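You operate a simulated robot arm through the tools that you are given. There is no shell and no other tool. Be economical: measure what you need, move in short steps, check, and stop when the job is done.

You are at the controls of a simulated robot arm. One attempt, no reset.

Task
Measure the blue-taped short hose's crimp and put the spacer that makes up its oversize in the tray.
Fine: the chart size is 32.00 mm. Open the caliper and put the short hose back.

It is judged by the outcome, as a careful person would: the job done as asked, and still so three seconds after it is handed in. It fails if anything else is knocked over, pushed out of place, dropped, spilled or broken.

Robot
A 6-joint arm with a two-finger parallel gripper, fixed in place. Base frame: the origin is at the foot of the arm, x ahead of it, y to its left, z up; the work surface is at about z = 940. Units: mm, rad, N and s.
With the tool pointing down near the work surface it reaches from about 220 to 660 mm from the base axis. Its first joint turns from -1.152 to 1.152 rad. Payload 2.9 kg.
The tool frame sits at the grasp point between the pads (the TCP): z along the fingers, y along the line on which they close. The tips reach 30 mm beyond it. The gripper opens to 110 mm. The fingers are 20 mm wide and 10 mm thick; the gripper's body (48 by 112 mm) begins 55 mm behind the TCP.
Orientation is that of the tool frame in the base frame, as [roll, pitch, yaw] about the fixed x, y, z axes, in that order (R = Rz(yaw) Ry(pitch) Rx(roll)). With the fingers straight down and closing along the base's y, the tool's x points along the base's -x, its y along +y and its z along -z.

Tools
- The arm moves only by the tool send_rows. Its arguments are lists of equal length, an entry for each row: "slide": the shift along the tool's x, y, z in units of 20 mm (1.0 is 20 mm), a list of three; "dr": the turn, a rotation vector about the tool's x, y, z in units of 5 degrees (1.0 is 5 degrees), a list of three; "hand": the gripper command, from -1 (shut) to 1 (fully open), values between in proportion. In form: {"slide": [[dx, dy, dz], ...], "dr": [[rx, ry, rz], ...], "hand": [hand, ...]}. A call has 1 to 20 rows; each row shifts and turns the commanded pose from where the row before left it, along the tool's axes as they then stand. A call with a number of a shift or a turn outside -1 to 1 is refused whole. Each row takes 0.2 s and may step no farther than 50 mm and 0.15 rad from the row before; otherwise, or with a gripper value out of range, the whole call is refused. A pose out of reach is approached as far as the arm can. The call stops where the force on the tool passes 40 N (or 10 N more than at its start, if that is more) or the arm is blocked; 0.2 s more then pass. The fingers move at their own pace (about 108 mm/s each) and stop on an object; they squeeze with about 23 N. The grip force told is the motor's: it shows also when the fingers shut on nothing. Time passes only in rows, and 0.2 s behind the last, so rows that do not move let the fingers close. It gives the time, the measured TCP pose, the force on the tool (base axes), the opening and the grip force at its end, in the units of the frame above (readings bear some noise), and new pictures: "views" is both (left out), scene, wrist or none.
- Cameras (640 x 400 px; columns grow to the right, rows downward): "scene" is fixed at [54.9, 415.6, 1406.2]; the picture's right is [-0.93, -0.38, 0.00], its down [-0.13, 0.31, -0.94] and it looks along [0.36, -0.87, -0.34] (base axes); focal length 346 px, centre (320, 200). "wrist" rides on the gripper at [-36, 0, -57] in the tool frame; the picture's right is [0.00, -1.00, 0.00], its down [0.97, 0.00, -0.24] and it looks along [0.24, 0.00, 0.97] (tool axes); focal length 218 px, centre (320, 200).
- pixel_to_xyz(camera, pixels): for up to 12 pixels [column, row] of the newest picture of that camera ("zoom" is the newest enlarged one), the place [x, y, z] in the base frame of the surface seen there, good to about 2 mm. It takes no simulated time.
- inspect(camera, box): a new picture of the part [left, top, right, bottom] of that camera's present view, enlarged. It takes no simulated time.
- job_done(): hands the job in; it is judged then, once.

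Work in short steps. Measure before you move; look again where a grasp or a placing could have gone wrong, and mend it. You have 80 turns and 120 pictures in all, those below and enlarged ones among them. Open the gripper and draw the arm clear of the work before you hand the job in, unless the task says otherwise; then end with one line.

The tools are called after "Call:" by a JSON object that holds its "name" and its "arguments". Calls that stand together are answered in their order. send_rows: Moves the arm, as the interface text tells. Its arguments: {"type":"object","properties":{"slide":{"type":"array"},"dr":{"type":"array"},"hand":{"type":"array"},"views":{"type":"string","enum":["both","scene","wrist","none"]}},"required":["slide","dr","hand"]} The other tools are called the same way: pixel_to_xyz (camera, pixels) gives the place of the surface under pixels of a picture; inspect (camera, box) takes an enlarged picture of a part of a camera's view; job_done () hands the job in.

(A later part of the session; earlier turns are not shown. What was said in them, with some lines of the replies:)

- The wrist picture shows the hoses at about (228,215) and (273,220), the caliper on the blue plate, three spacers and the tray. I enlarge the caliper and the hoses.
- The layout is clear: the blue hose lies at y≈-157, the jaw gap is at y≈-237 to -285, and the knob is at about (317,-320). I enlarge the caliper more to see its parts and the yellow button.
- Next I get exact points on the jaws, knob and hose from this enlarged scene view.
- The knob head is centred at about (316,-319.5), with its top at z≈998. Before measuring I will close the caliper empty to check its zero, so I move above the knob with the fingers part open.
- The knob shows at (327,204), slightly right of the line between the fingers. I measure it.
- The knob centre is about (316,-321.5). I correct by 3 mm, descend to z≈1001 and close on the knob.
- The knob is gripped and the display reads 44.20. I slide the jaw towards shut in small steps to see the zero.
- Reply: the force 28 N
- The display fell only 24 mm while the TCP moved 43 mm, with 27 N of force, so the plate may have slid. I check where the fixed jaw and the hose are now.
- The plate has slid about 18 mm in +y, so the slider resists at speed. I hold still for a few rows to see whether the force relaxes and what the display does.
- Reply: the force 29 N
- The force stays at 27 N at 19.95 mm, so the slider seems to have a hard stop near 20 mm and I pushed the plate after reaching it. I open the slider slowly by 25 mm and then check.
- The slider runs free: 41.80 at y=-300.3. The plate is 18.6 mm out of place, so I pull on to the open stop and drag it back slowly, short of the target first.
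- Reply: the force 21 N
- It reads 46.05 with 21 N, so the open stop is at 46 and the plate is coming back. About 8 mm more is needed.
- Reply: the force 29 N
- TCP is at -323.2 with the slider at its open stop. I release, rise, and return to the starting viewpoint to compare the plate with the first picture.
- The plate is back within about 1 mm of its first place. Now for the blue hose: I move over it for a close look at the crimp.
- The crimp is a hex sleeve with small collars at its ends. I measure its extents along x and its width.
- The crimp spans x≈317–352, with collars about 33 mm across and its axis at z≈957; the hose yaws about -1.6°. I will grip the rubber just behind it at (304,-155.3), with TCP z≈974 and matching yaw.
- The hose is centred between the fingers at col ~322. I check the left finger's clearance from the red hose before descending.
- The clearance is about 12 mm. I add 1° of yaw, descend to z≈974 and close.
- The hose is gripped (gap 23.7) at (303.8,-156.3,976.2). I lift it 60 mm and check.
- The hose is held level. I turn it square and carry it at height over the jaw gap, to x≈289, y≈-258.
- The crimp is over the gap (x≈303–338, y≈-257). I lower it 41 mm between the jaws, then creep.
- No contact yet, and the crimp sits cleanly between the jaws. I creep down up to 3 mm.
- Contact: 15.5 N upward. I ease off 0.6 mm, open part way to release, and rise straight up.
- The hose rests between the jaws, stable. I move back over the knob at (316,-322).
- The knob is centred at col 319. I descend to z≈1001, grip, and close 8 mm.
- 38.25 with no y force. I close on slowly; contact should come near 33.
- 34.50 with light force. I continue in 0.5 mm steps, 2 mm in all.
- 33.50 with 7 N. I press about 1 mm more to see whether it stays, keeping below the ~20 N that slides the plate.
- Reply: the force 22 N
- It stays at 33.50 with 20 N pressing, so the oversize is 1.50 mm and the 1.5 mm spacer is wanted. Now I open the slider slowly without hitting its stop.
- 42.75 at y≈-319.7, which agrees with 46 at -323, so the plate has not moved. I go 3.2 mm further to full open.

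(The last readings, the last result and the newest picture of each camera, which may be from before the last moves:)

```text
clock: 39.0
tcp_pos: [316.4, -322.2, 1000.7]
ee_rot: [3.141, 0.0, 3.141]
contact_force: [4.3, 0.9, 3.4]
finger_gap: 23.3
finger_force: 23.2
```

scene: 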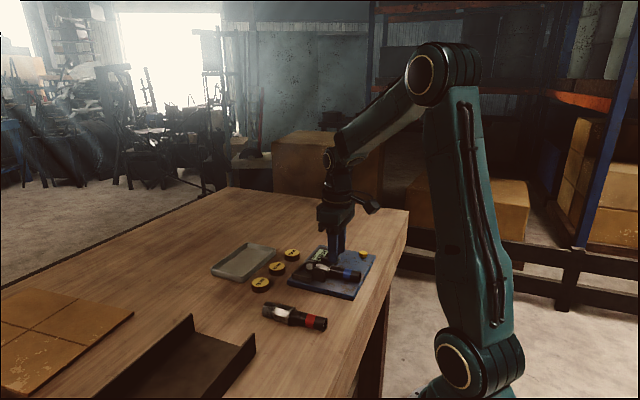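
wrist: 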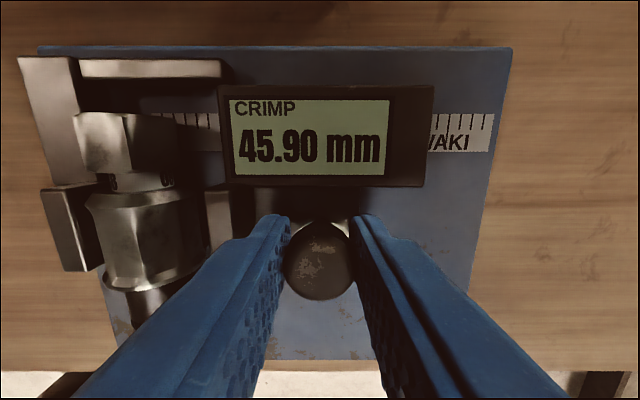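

45.90: I nudge 0.4 mm, release the knob, rise, and move above the hose's rubber.

Call:
{"name": "send_rows", "arguments": {"slide": [[0, -0.02, 0], [0, 0, 0], [0, 0, 0], [0, 0, -0.6], [0, 0, -0.8], [0, 0, -0.8], [0, 0, -0.8], [0.35, 0.8, 0], [0.35, 0.85, 0], [0.35, 0.85, 0], [0.35, 0.8, 0], [0, 0, 0]], "dr": [[0, 0, 0], [0, 0, 0], [0, 0, 0], [0, 0, 0], [0, 0, 0], [0, 0, 0], [0, 0, 0], [0, 0, 0], [0, 0, 0], [0, 0, 0], [0, 0, 0], [0, 0, 0]], "hand": [-1, -0.4, -0.4, -0.4, -0.4, -0.4, -0.4, -0.3, -0.24, -0.24, -0.24, -0.24]}}

Call:
{"name": "pixel_to_xyz", "arguments": {"camera": "wrist", "pixels": [[320, 100], [320, 150], [320, 200], [320, 225], [320, 260], [320, 290]]}}

```text
clock: 41.6
tcp_pos: [289.1, -256.2, 1061.9]
ee_rot: [3.141, -0.001, 3.137]
contact_force: [-0.1, 0.3, 0.0]
finger_gap: 41.8
finger_force: 0.0
```

scene: 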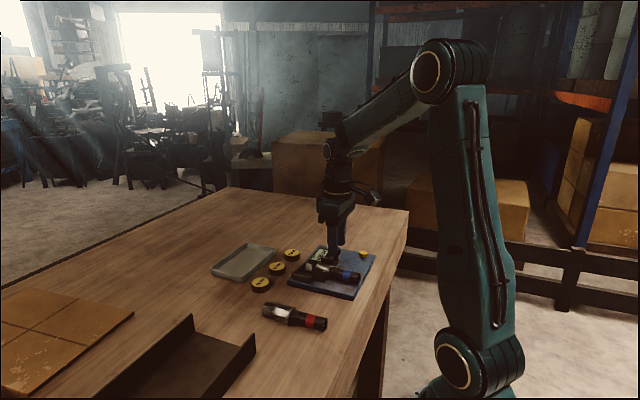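
wrist: 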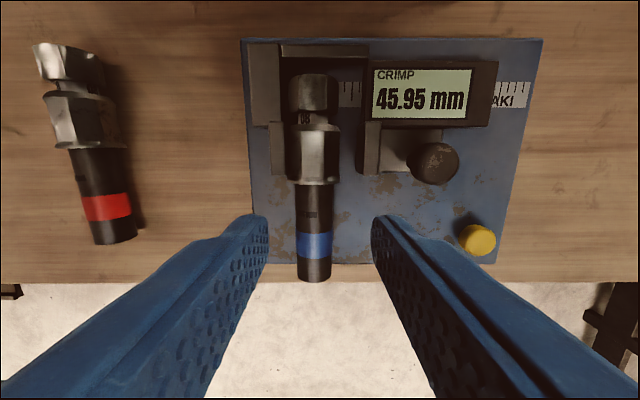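

```text
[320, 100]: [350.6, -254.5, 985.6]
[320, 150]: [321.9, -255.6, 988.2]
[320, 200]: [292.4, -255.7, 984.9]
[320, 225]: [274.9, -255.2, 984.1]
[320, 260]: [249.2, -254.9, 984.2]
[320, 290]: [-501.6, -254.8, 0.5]
```

Hose axis is at col ~314.5, so y≈-252.7, straight. I shift 3.5 mm, descend 69.5 mm and grip it at the same spot as before.

Call:
{"name": "send_rows", "arguments": {"slide": [[0, 0.17, 0.4], [0, 0, 0.8], [0, 0, 0.8], [0, 0, 0.8], [0, 0, 0.6], [0, 0, 0.1], [0, 0, 0]], "dr": [[0, 0, 0], [0, 0, 0], [0, 0, 0], [0, 0, 0], [0, 0, 0], [0, 0, 0], [0, 0, 0]], "hand": [-0.24, -0.24, -0.24, -0.24, -0.24, -0.24, -0.24], "views": "wrist"}}

```text
clock: 43.2
tcp_pos: [289.4, -253.0, 991.3]
ee_rot: [3.141, 0.0, 3.14]
contact_force: [-0.6, 0.4, -0.4]
finger_gap: 41.9
finger_force: 0.1
```

wrist: 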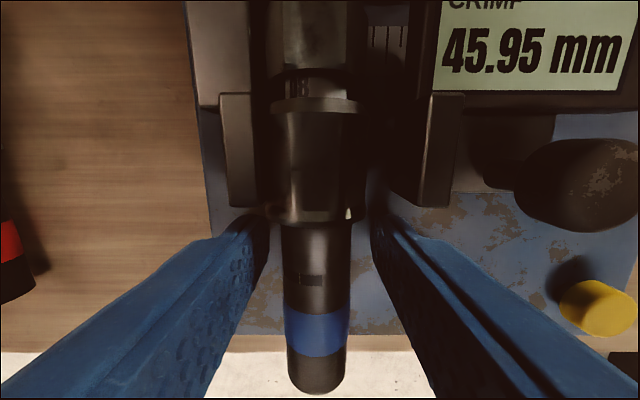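

The hose is central, with the collar at row ~215 as before. I close and lift 45 mm.

Call:
{"name": "send_rows", "arguments": {"slide": [[0, 0, 0], [0, 0, 0], [0, 0, 0], [0, 0, -0.2], [0, 0, -0.6], [0, 0, -0.8], [0, 0, -0.8], [0, 0, 0]], "dr": [[0, 0, 0], [0, 0, 0], [0, 0, 0], [0, 0, 0], [0, 0, 0], [0, 0, 0], [0, 0, 0], [0, 0, 0]], "hand": [-1, -1, -1, -1, -1, -1, -1, -1], "views": "wrist"}}

```text
clock: 45.0
tcp_pos: [289.6, -253.8, 1038.9]
ee_rot: [3.141, 0.001, 3.14]
contact_force: [0.5, -0.2, -2.3]
finger_gap: 23.6
finger_force: 22.1
```

wrist: 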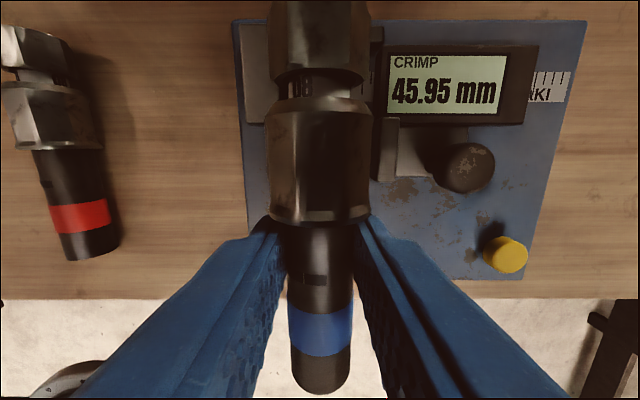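

The grip looks as before. I carry it back over (303.8,-156.3) with yaw 3.099.

Call:
{"name": "send_rows", "arguments": {"slide": [[-0.1, 0.6, 0], [-0.2, 0.9, 0], [-0.2, 0.9, 0], [-0.2, 0.9, 0], [0, 0.9, 0], [0, 0.67, 0], [0, 0, 0], [0, 0, 0]], "dr": [[0, 0, 0], [0, 0, 0], [0, 0, 0], [0, 0, 0], [0, 0, 0], [0, 0, 0], [0, 0, 0.49], [0, 0, 0]], "hand": [-1, -1, -1, -1, -1, -1, -1, -1], "views": "wrist"}}

```text
clock: 46.8
tcp_pos: [302.9, -155.5, 1038.3]
ee_rot: [-3.141, 0.001, 3.097]
contact_force: [0.8, -0.1, -1.6]
finger_gap: 23.5
finger_force: 22.2
```

wrist: 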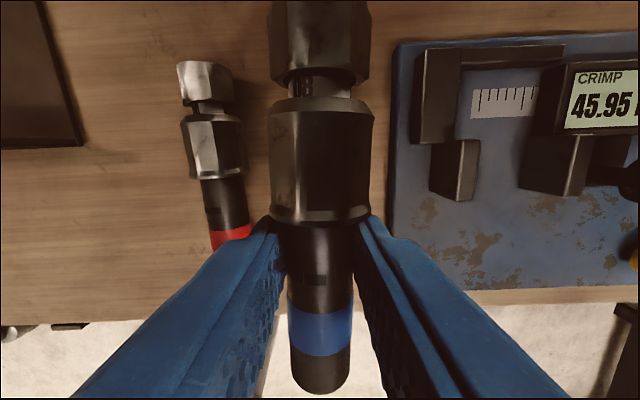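

This view matches the earlier lifted one to about 1 mm. I lower 60 mm and then creep to contact.

Call:
{"name": "send_rows", "arguments": {"slide": [[-0.03, -0.03, 0.4], [0, 0, 0.7], [0, 0, 0.7], [0, 0, 0.7], [0, 0, 0.4], [0, 0, 0.1], [0, 0, 0.03], [0, 0, 0]], "dr": [[0, 0, 0], [0, 0, 0], [0, 0, 0], [0, 0, 0], [0, 0, 0], [0, 0, 0], [0, 0, 0], [0, 0, 0]], "hand": [-1, -1, -1, -1, -1, -1, -1, -1], "views": "none"}}

```text
clock: 48.6
tcp_pos: [302.9, -157.8, 979.1]
ee_rot: [-3.141, 0.0, 3.094]
contact_force: [-0.2, 0.2, -1.7]
finger_gap: 23.5
finger_force: 22.9
```

No contact yet at z≈978; I creep down 2.4 mm more.

Call:
{"name": "send_rows", "arguments": {"slide": [[0, 0, 0.04], [0, 0, 0.04], [0, 0, 0.04], [0, 0, 0]], "dr": [[0, 0, 0], [0, 0, 0], [0, 0, 0], [0, 0, 0]], "hand": [-1, -1, -1, -1], "views": "none"}}

```text
clock: 49.6
tcp_pos: [304.3, -156.6, 975.8]
ee_rot: [3.141, -0.001, 3.096]
contact_force: [0.1, 0.5, -1.6]
finger_gap: 23.6
finger_force: 23.3
```

Call:
{"name": "send_rows", "arguments": {"slide": [[0, 0, 0.03], [0, 0, 0.03], [0, 0, 0]], "dr": [[0, 0, 0], [0, 0, 0], [0, 0, 0]], "hand": [-1, -1, -1], "views": "none"}}

```text
clock: 50.4
tcp_pos: [304.0, -157.2, 974.6]
ee_rot: [3.141, 0.0, 3.097]
contact_force: [-0.6, 0.0, 4.4]
finger_gap: 23.5
finger_force: 22.5
```

Light contact (4.4 N up). I release, rise, and return to the starting viewpoint for comparison.

Call:
{"name": "send_rows", "arguments": {"slide": [[0, 0, 0], [0, 0, 0], [0, 0, 0], [0, 0, -0.4], [0, 0, -0.8], [0, 0, -0.9], [0, 0, -0.9], [0, 0, -0.9], [-0.6, -0.5, -0.9], [-0.6, -0.5, -0.9], [-0.7, -0.6, -0.9], [-0.7, -0.6, -0.9], [-0.7, -0.5, -0.9], [-0.67, -0.5, -0.9], [0, 0, -0.6], [0, 0, -0.9], [0, 0, 0]], "dr": [[0, 0, 0], [0, 0, 0], [0, 0, 0], [0, 0, 0], [0, 0, 0], [0, 0, 0], [0, 0, 0], [0, 0, -0.51], [0, 0, 0], [0, 0, 0], [0, 0, 0], [0, 0, 0], [0, 0, 0], [0, 0, 0], [0, 0, 0], [0, 0, 0], [0, 0, 0]], "hand": [-0.3, -0.24, -0.24, -0.24, -0.24, -0.24, -0.24, 0, 0.5, 1, 1, 1, 1, 1, 1, 1, 1]}}

Call:
{"name": "inspect", "arguments": {"camera": "wrist", "box": [200, 90, 460, 280]}}

Call:
{"name": "inspect", "arguments": {"camera": "scene", "box": [275, 240, 380, 320]}}

```text
clock: 54.0
tcp_pos: [382.1, -219.9, 1191.4]
ee_rot: [3.141, 0.0, -3.14]
contact_force: [-1.0, 0.2, -0.2]
finger_gap: 109.9
finger_force: 0.1
```

scene: 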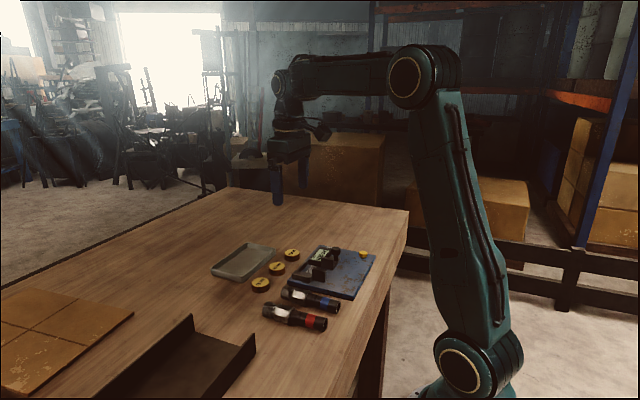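
wrist: 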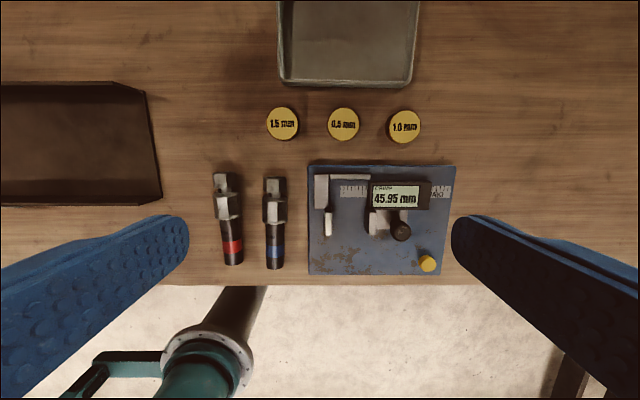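

```text
2.11 times, centred on (330, 185) of wrist
```

zoom: 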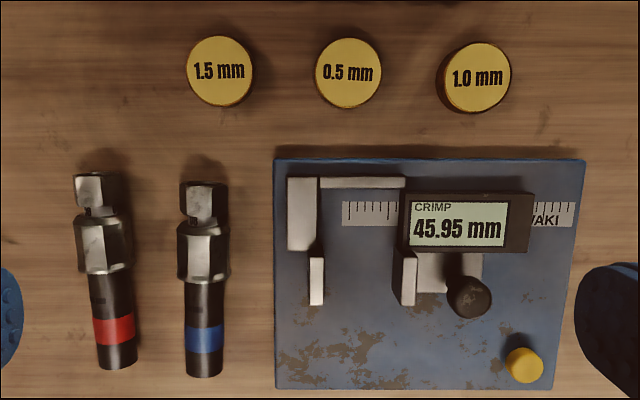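

```text
5.00 times, centred on (328, 280) of scene
```

zoom: 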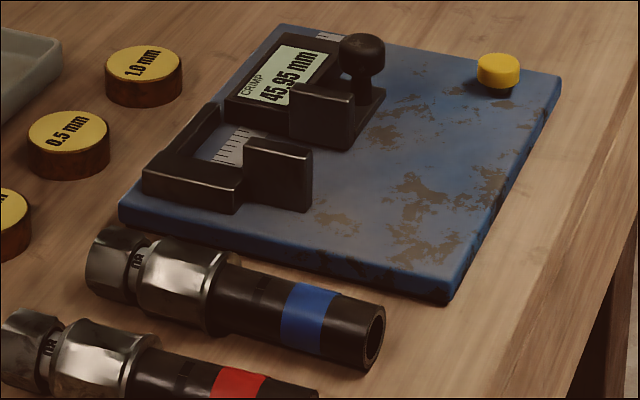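

The hose and plate are back in place and the caliper is open. Now the 1.5 mm spacer at (283,123): I measure it and the tray.

Call:
{"name": "pixel_to_xyz", "arguments": {"camera": "wrist", "pixels": [[283, 123], [268, 123], [298, 122], [283, 109], [283, 135], [282, 84], [346, 84], [346, 60], [346, 20], [290, 40], [410, 84], [400, 40]]}}

Call:
{"name": "pixel_to_xyz", "arguments": {"camera": "scene", "pixels": [[245, 262], [212, 275], [235, 281], [248, 244], [277, 252], [230, 272], [261, 283], [230, 278]]}}

```text
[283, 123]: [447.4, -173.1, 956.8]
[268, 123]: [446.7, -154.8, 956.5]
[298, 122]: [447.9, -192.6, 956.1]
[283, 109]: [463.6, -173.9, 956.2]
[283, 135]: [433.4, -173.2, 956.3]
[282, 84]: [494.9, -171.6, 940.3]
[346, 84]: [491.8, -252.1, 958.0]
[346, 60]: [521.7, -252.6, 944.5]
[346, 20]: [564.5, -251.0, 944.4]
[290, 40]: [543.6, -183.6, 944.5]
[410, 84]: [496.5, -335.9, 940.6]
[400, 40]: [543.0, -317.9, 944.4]
```

```text
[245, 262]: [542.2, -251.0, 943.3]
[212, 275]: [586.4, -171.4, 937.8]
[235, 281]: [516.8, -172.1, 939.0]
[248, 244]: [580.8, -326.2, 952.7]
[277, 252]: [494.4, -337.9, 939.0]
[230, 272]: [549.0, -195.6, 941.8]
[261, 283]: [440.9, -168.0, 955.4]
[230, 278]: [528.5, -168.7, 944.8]
```

The spacer is centred at (448,-173.5), about 38 mm wide and 16 mm high; the tray floor is at z≈944.5 round (540,-252). I move above the spacer.

Call:
{"name": "send_rows", "arguments": {"slide": [[-0.66, 0.46, 0.5], [-0.66, 0.46, 0.9], [-0.66, 0.46, 0.9], [-0.66, 0.46, 0.9], [-0.66, 0.46, 0.9], [0, 0, 0.9], [0, 0, 0.9], [0, 0, 0.9], [0, 0, 0.9], [0, 0, 0.85], [0, 0, 0]], "dr": [[0, 0, 0], [0, 0, 0], [0, 0, 0], [0, 0, 0], [0, 0, 0], [0, 0, 0], [0, 0, 0], [0, 0, 0], [0, 0, 0], [0, 0, 0], [0, 0, 0]], "hand": [0.5, 0, 0, 0, 0, 0, 0, 0, 0, 0, 0], "views": "wrist"}}

Call:
{"name": "pixel_to_xyz", "arguments": {"camera": "wrist", "pixels": [[320, 200], [300, 200], [340, 200], [320, 180], [320, 220]]}}

```text
clock: 56.4
tcp_pos: [449.9, -174.0, 1020.4]
ee_rot: [3.141, 0.001, -3.141]
contact_force: [0.1, -0.2, 0.2]
finger_gap: 54.9
finger_force: 0.1
```

wrist: 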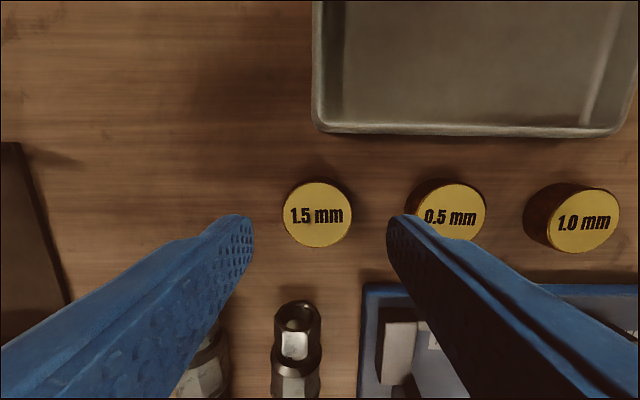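

```text
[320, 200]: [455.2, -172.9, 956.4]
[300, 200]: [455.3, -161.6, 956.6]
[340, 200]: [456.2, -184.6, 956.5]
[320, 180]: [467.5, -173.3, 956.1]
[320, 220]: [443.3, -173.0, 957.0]
```

The spacer (317,214) is centred between the fingers. I descend 45 mm and close.

Call:
{"name": "send_rows", "arguments": {"slide": [[0, 0, 0.6], [0, 0, 0.8], [0, 0, 0.7], [0, 0, 0.15], [0, 0, 0], [0, 0, 0], [0, 0, 0], [0, 0, 0]], "dr": [[0, 0, 0], [0, 0, 0], [0, 0, 0], [0, 0, 0], [0, 0, 0], [0, 0, 0], [0, 0, 0], [0, 0, 0]], "hand": [0, 0, 0, 0, 0, -1, -1, -1], "views": "wrist"}}

```text
clock: 58.2
tcp_pos: [448.8, -174.2, 976.1]
ee_rot: [3.141, -0.001, -3.141]
contact_force: [0.5, 0.9, 0.3]
finger_gap: 40.7
finger_force: 23.0
```

wrist: 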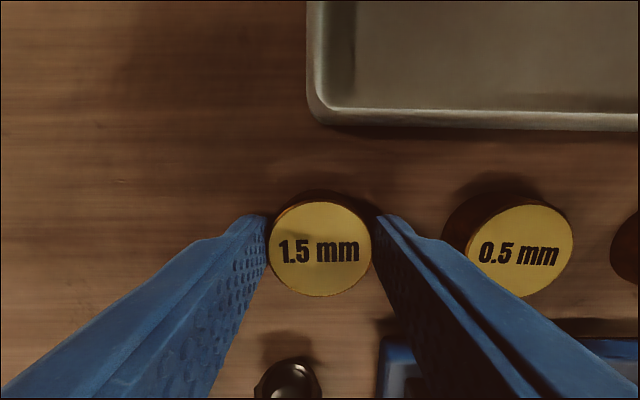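

Gripped, gap 40.7. I lift 60 mm and carry it over the tray to about (540,-245).

Call:
{"name": "send_rows", "arguments": {"slide": [[0, 0, -0.5], [0, 0, -0.8], [0, 0, -0.9], [0, 0, -0.8], [-0.7, -0.5, 0], [-0.8, -0.6, 0], [-0.8, -0.6, 0], [-0.8, -0.6, 0], [-0.8, -0.6, 0], [-0.7, -0.6, 0], [0, 0, 0]], "dr": [[0, 0, 0], [0, 0, 0], [0, 0, 0], [0, 0, 0], [0, 0, 0], [0, 0, 0], [0, 0, 0], [0, 0, 0], [0, 0, 0], [0, 0, 0], [0, 0, 0]], "hand": [-1, -1, -1, -1, -1, -1, -1, -1, -1, -1, -1]}}

```text
clock: 60.6
tcp_pos: [540.2, -243.5, 1035.5]
ee_rot: [-3.141, 0.0, -3.141]
contact_force: [-0.3, -0.2, -0.8]
finger_gap: 40.6
finger_force: 22.9
```

scene: 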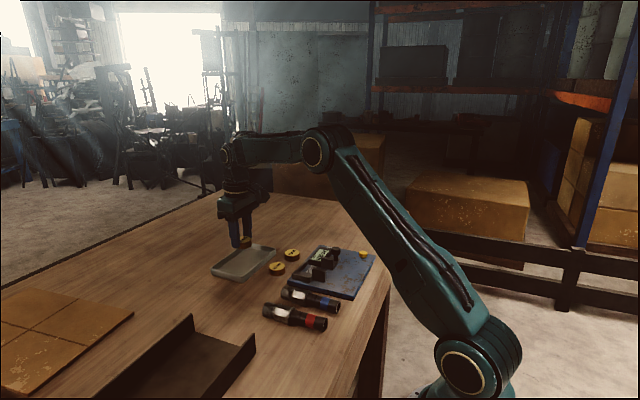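
wrist: 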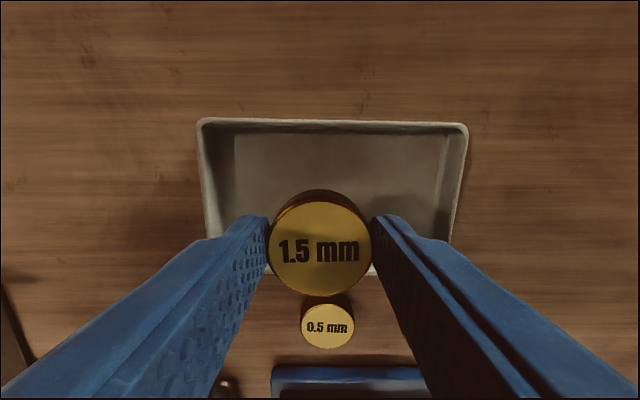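

The spacer hangs over the tray. I lower 53 mm and then creep to the floor.

Call:
{"name": "send_rows", "arguments": {"slide": [[0, 0, 0.5], [0, 0, 0.8], [0, 0, 0.8], [0, 0, 0.4], [0, 0, 0.15], [0, 0, 0.05], [0, 0, 0.04], [0, 0, 0]], "dr": [[0, 0, 0], [0, 0, 0], [0, 0, 0], [0, 0, 0], [0, 0, 0], [0, 0, 0], [0, 0, 0], [0, 0, 0]], "hand": [-1, -1, -1, -1, -1, -1, -1, -1], "views": "none"}}

```text
clock: 62.4
tcp_pos: [540.3, -245.4, 980.9]
ee_rot: [3.141, -0.001, 3.141]
contact_force: [-0.7, -0.3, -2.4]
finger_gap: 40.7
finger_force: 23.1
```

Call:
{"name": "send_rows", "arguments": {"slide": [[0, 0, 0.04], [0, 0, 0.04], [0, 0, 0]], "dr": [[0, 0, 0], [0, 0, 0], [0, 0, 0]], "hand": [-1, -1, -1], "views": "none"}}

```text
clock: 63.2
tcp_pos: [541.3, -245.0, 978.0]
ee_rot: [3.141, 0.0, -3.141]
contact_force: [0.3, 0.9, 1.4]
finger_gap: 40.3
finger_force: 23.3
```

It is at the floor within a millimetre (weight gone, 1.4 N up). I release, rise and draw back.

Call:
{"name": "send_rows", "arguments": {"slide": [[0, 0, 0.02], [0, 0, 0], [0, 0, 0], [0, 0, -0.5], [0, 0, -0.8], [0, 0, -0.9], [0, 0, -0.9], [0, 0, -0.9], [0.6, 0, -0.9], [0.8, 0, -0.9], [0.8, 0, -0.9], [0.8, 0, -0.9], [0.8, 0, -0.9], [0.8, 0, -0.9], [0.8, 0, -0.9], [0.8, 0.5, -0.2], [0, 0, 0]], "dr": [[0, 0, 0], [0, 0, 0], [0, 0, 0], [0, 0, 0], [0, 0, 0], [0, 0, 0], [0, 0, 0], [0, 0, 0], [0, 0, 0], [0, 0, 0], [0, 0, 0], [0, 0, 0], [0, 0, 0], [0, 0, 0], [0, 0, 0], [0, 0, 0], [0, 0, 0]], "hand": [-1, 0, 0, 0, 0, 0, 0, 0.5, 1, 1, 1, 1, 1, 1, 1, 1, 1]}}

Call:
{"name": "inspect", "arguments": {"camera": "scene", "box": [200, 230, 390, 340]}}

```text
clock: 66.8
tcp_pos: [417.4, -235.4, 1188.1]
ee_rot: [3.141, 0.001, -3.142]
contact_force: [0.2, -0.5, 0.2]
finger_gap: 110.2
finger_force: 0.1
```

scene: 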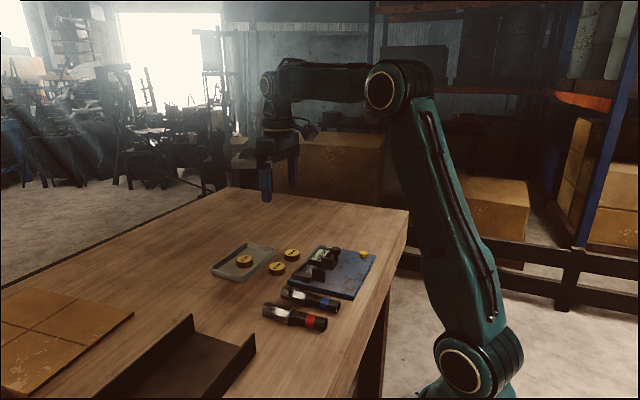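
wrist: 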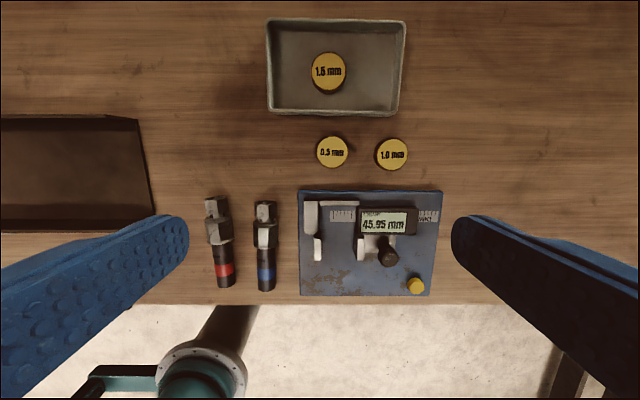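

```text
3.37 times, centred on (295, 285) of scene
```

zoom: 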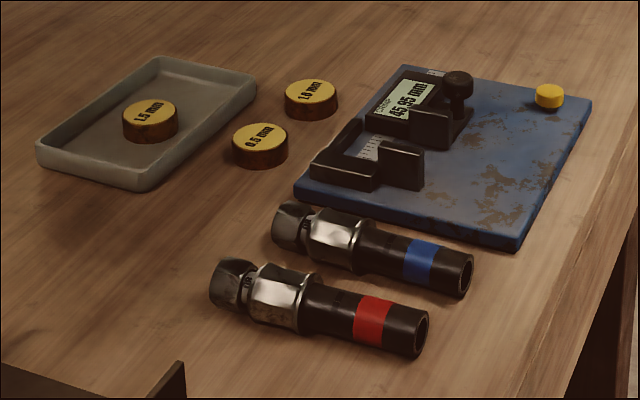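

The 1.5 mm spacer lies flat in the tray, the hose is back, the caliper is open at 45.95, and the arm is clear. I hand the job in.

Call:
{"name": "job_done", "arguments": {}}

```text
The job is handed in.
```

The blue-taped hose's crimp measured 33.50 mm, 1.50 mm over the chart size; the 1.5 mm spacer is in the tray, the caliper is open (45.95 mm) and the hose is back in its place. While testing the caliper empty I slid its plate about 18 mm, then moved it back to within about 1 mm; I couldn't check its zero because the jaws stop at about 20 mm.
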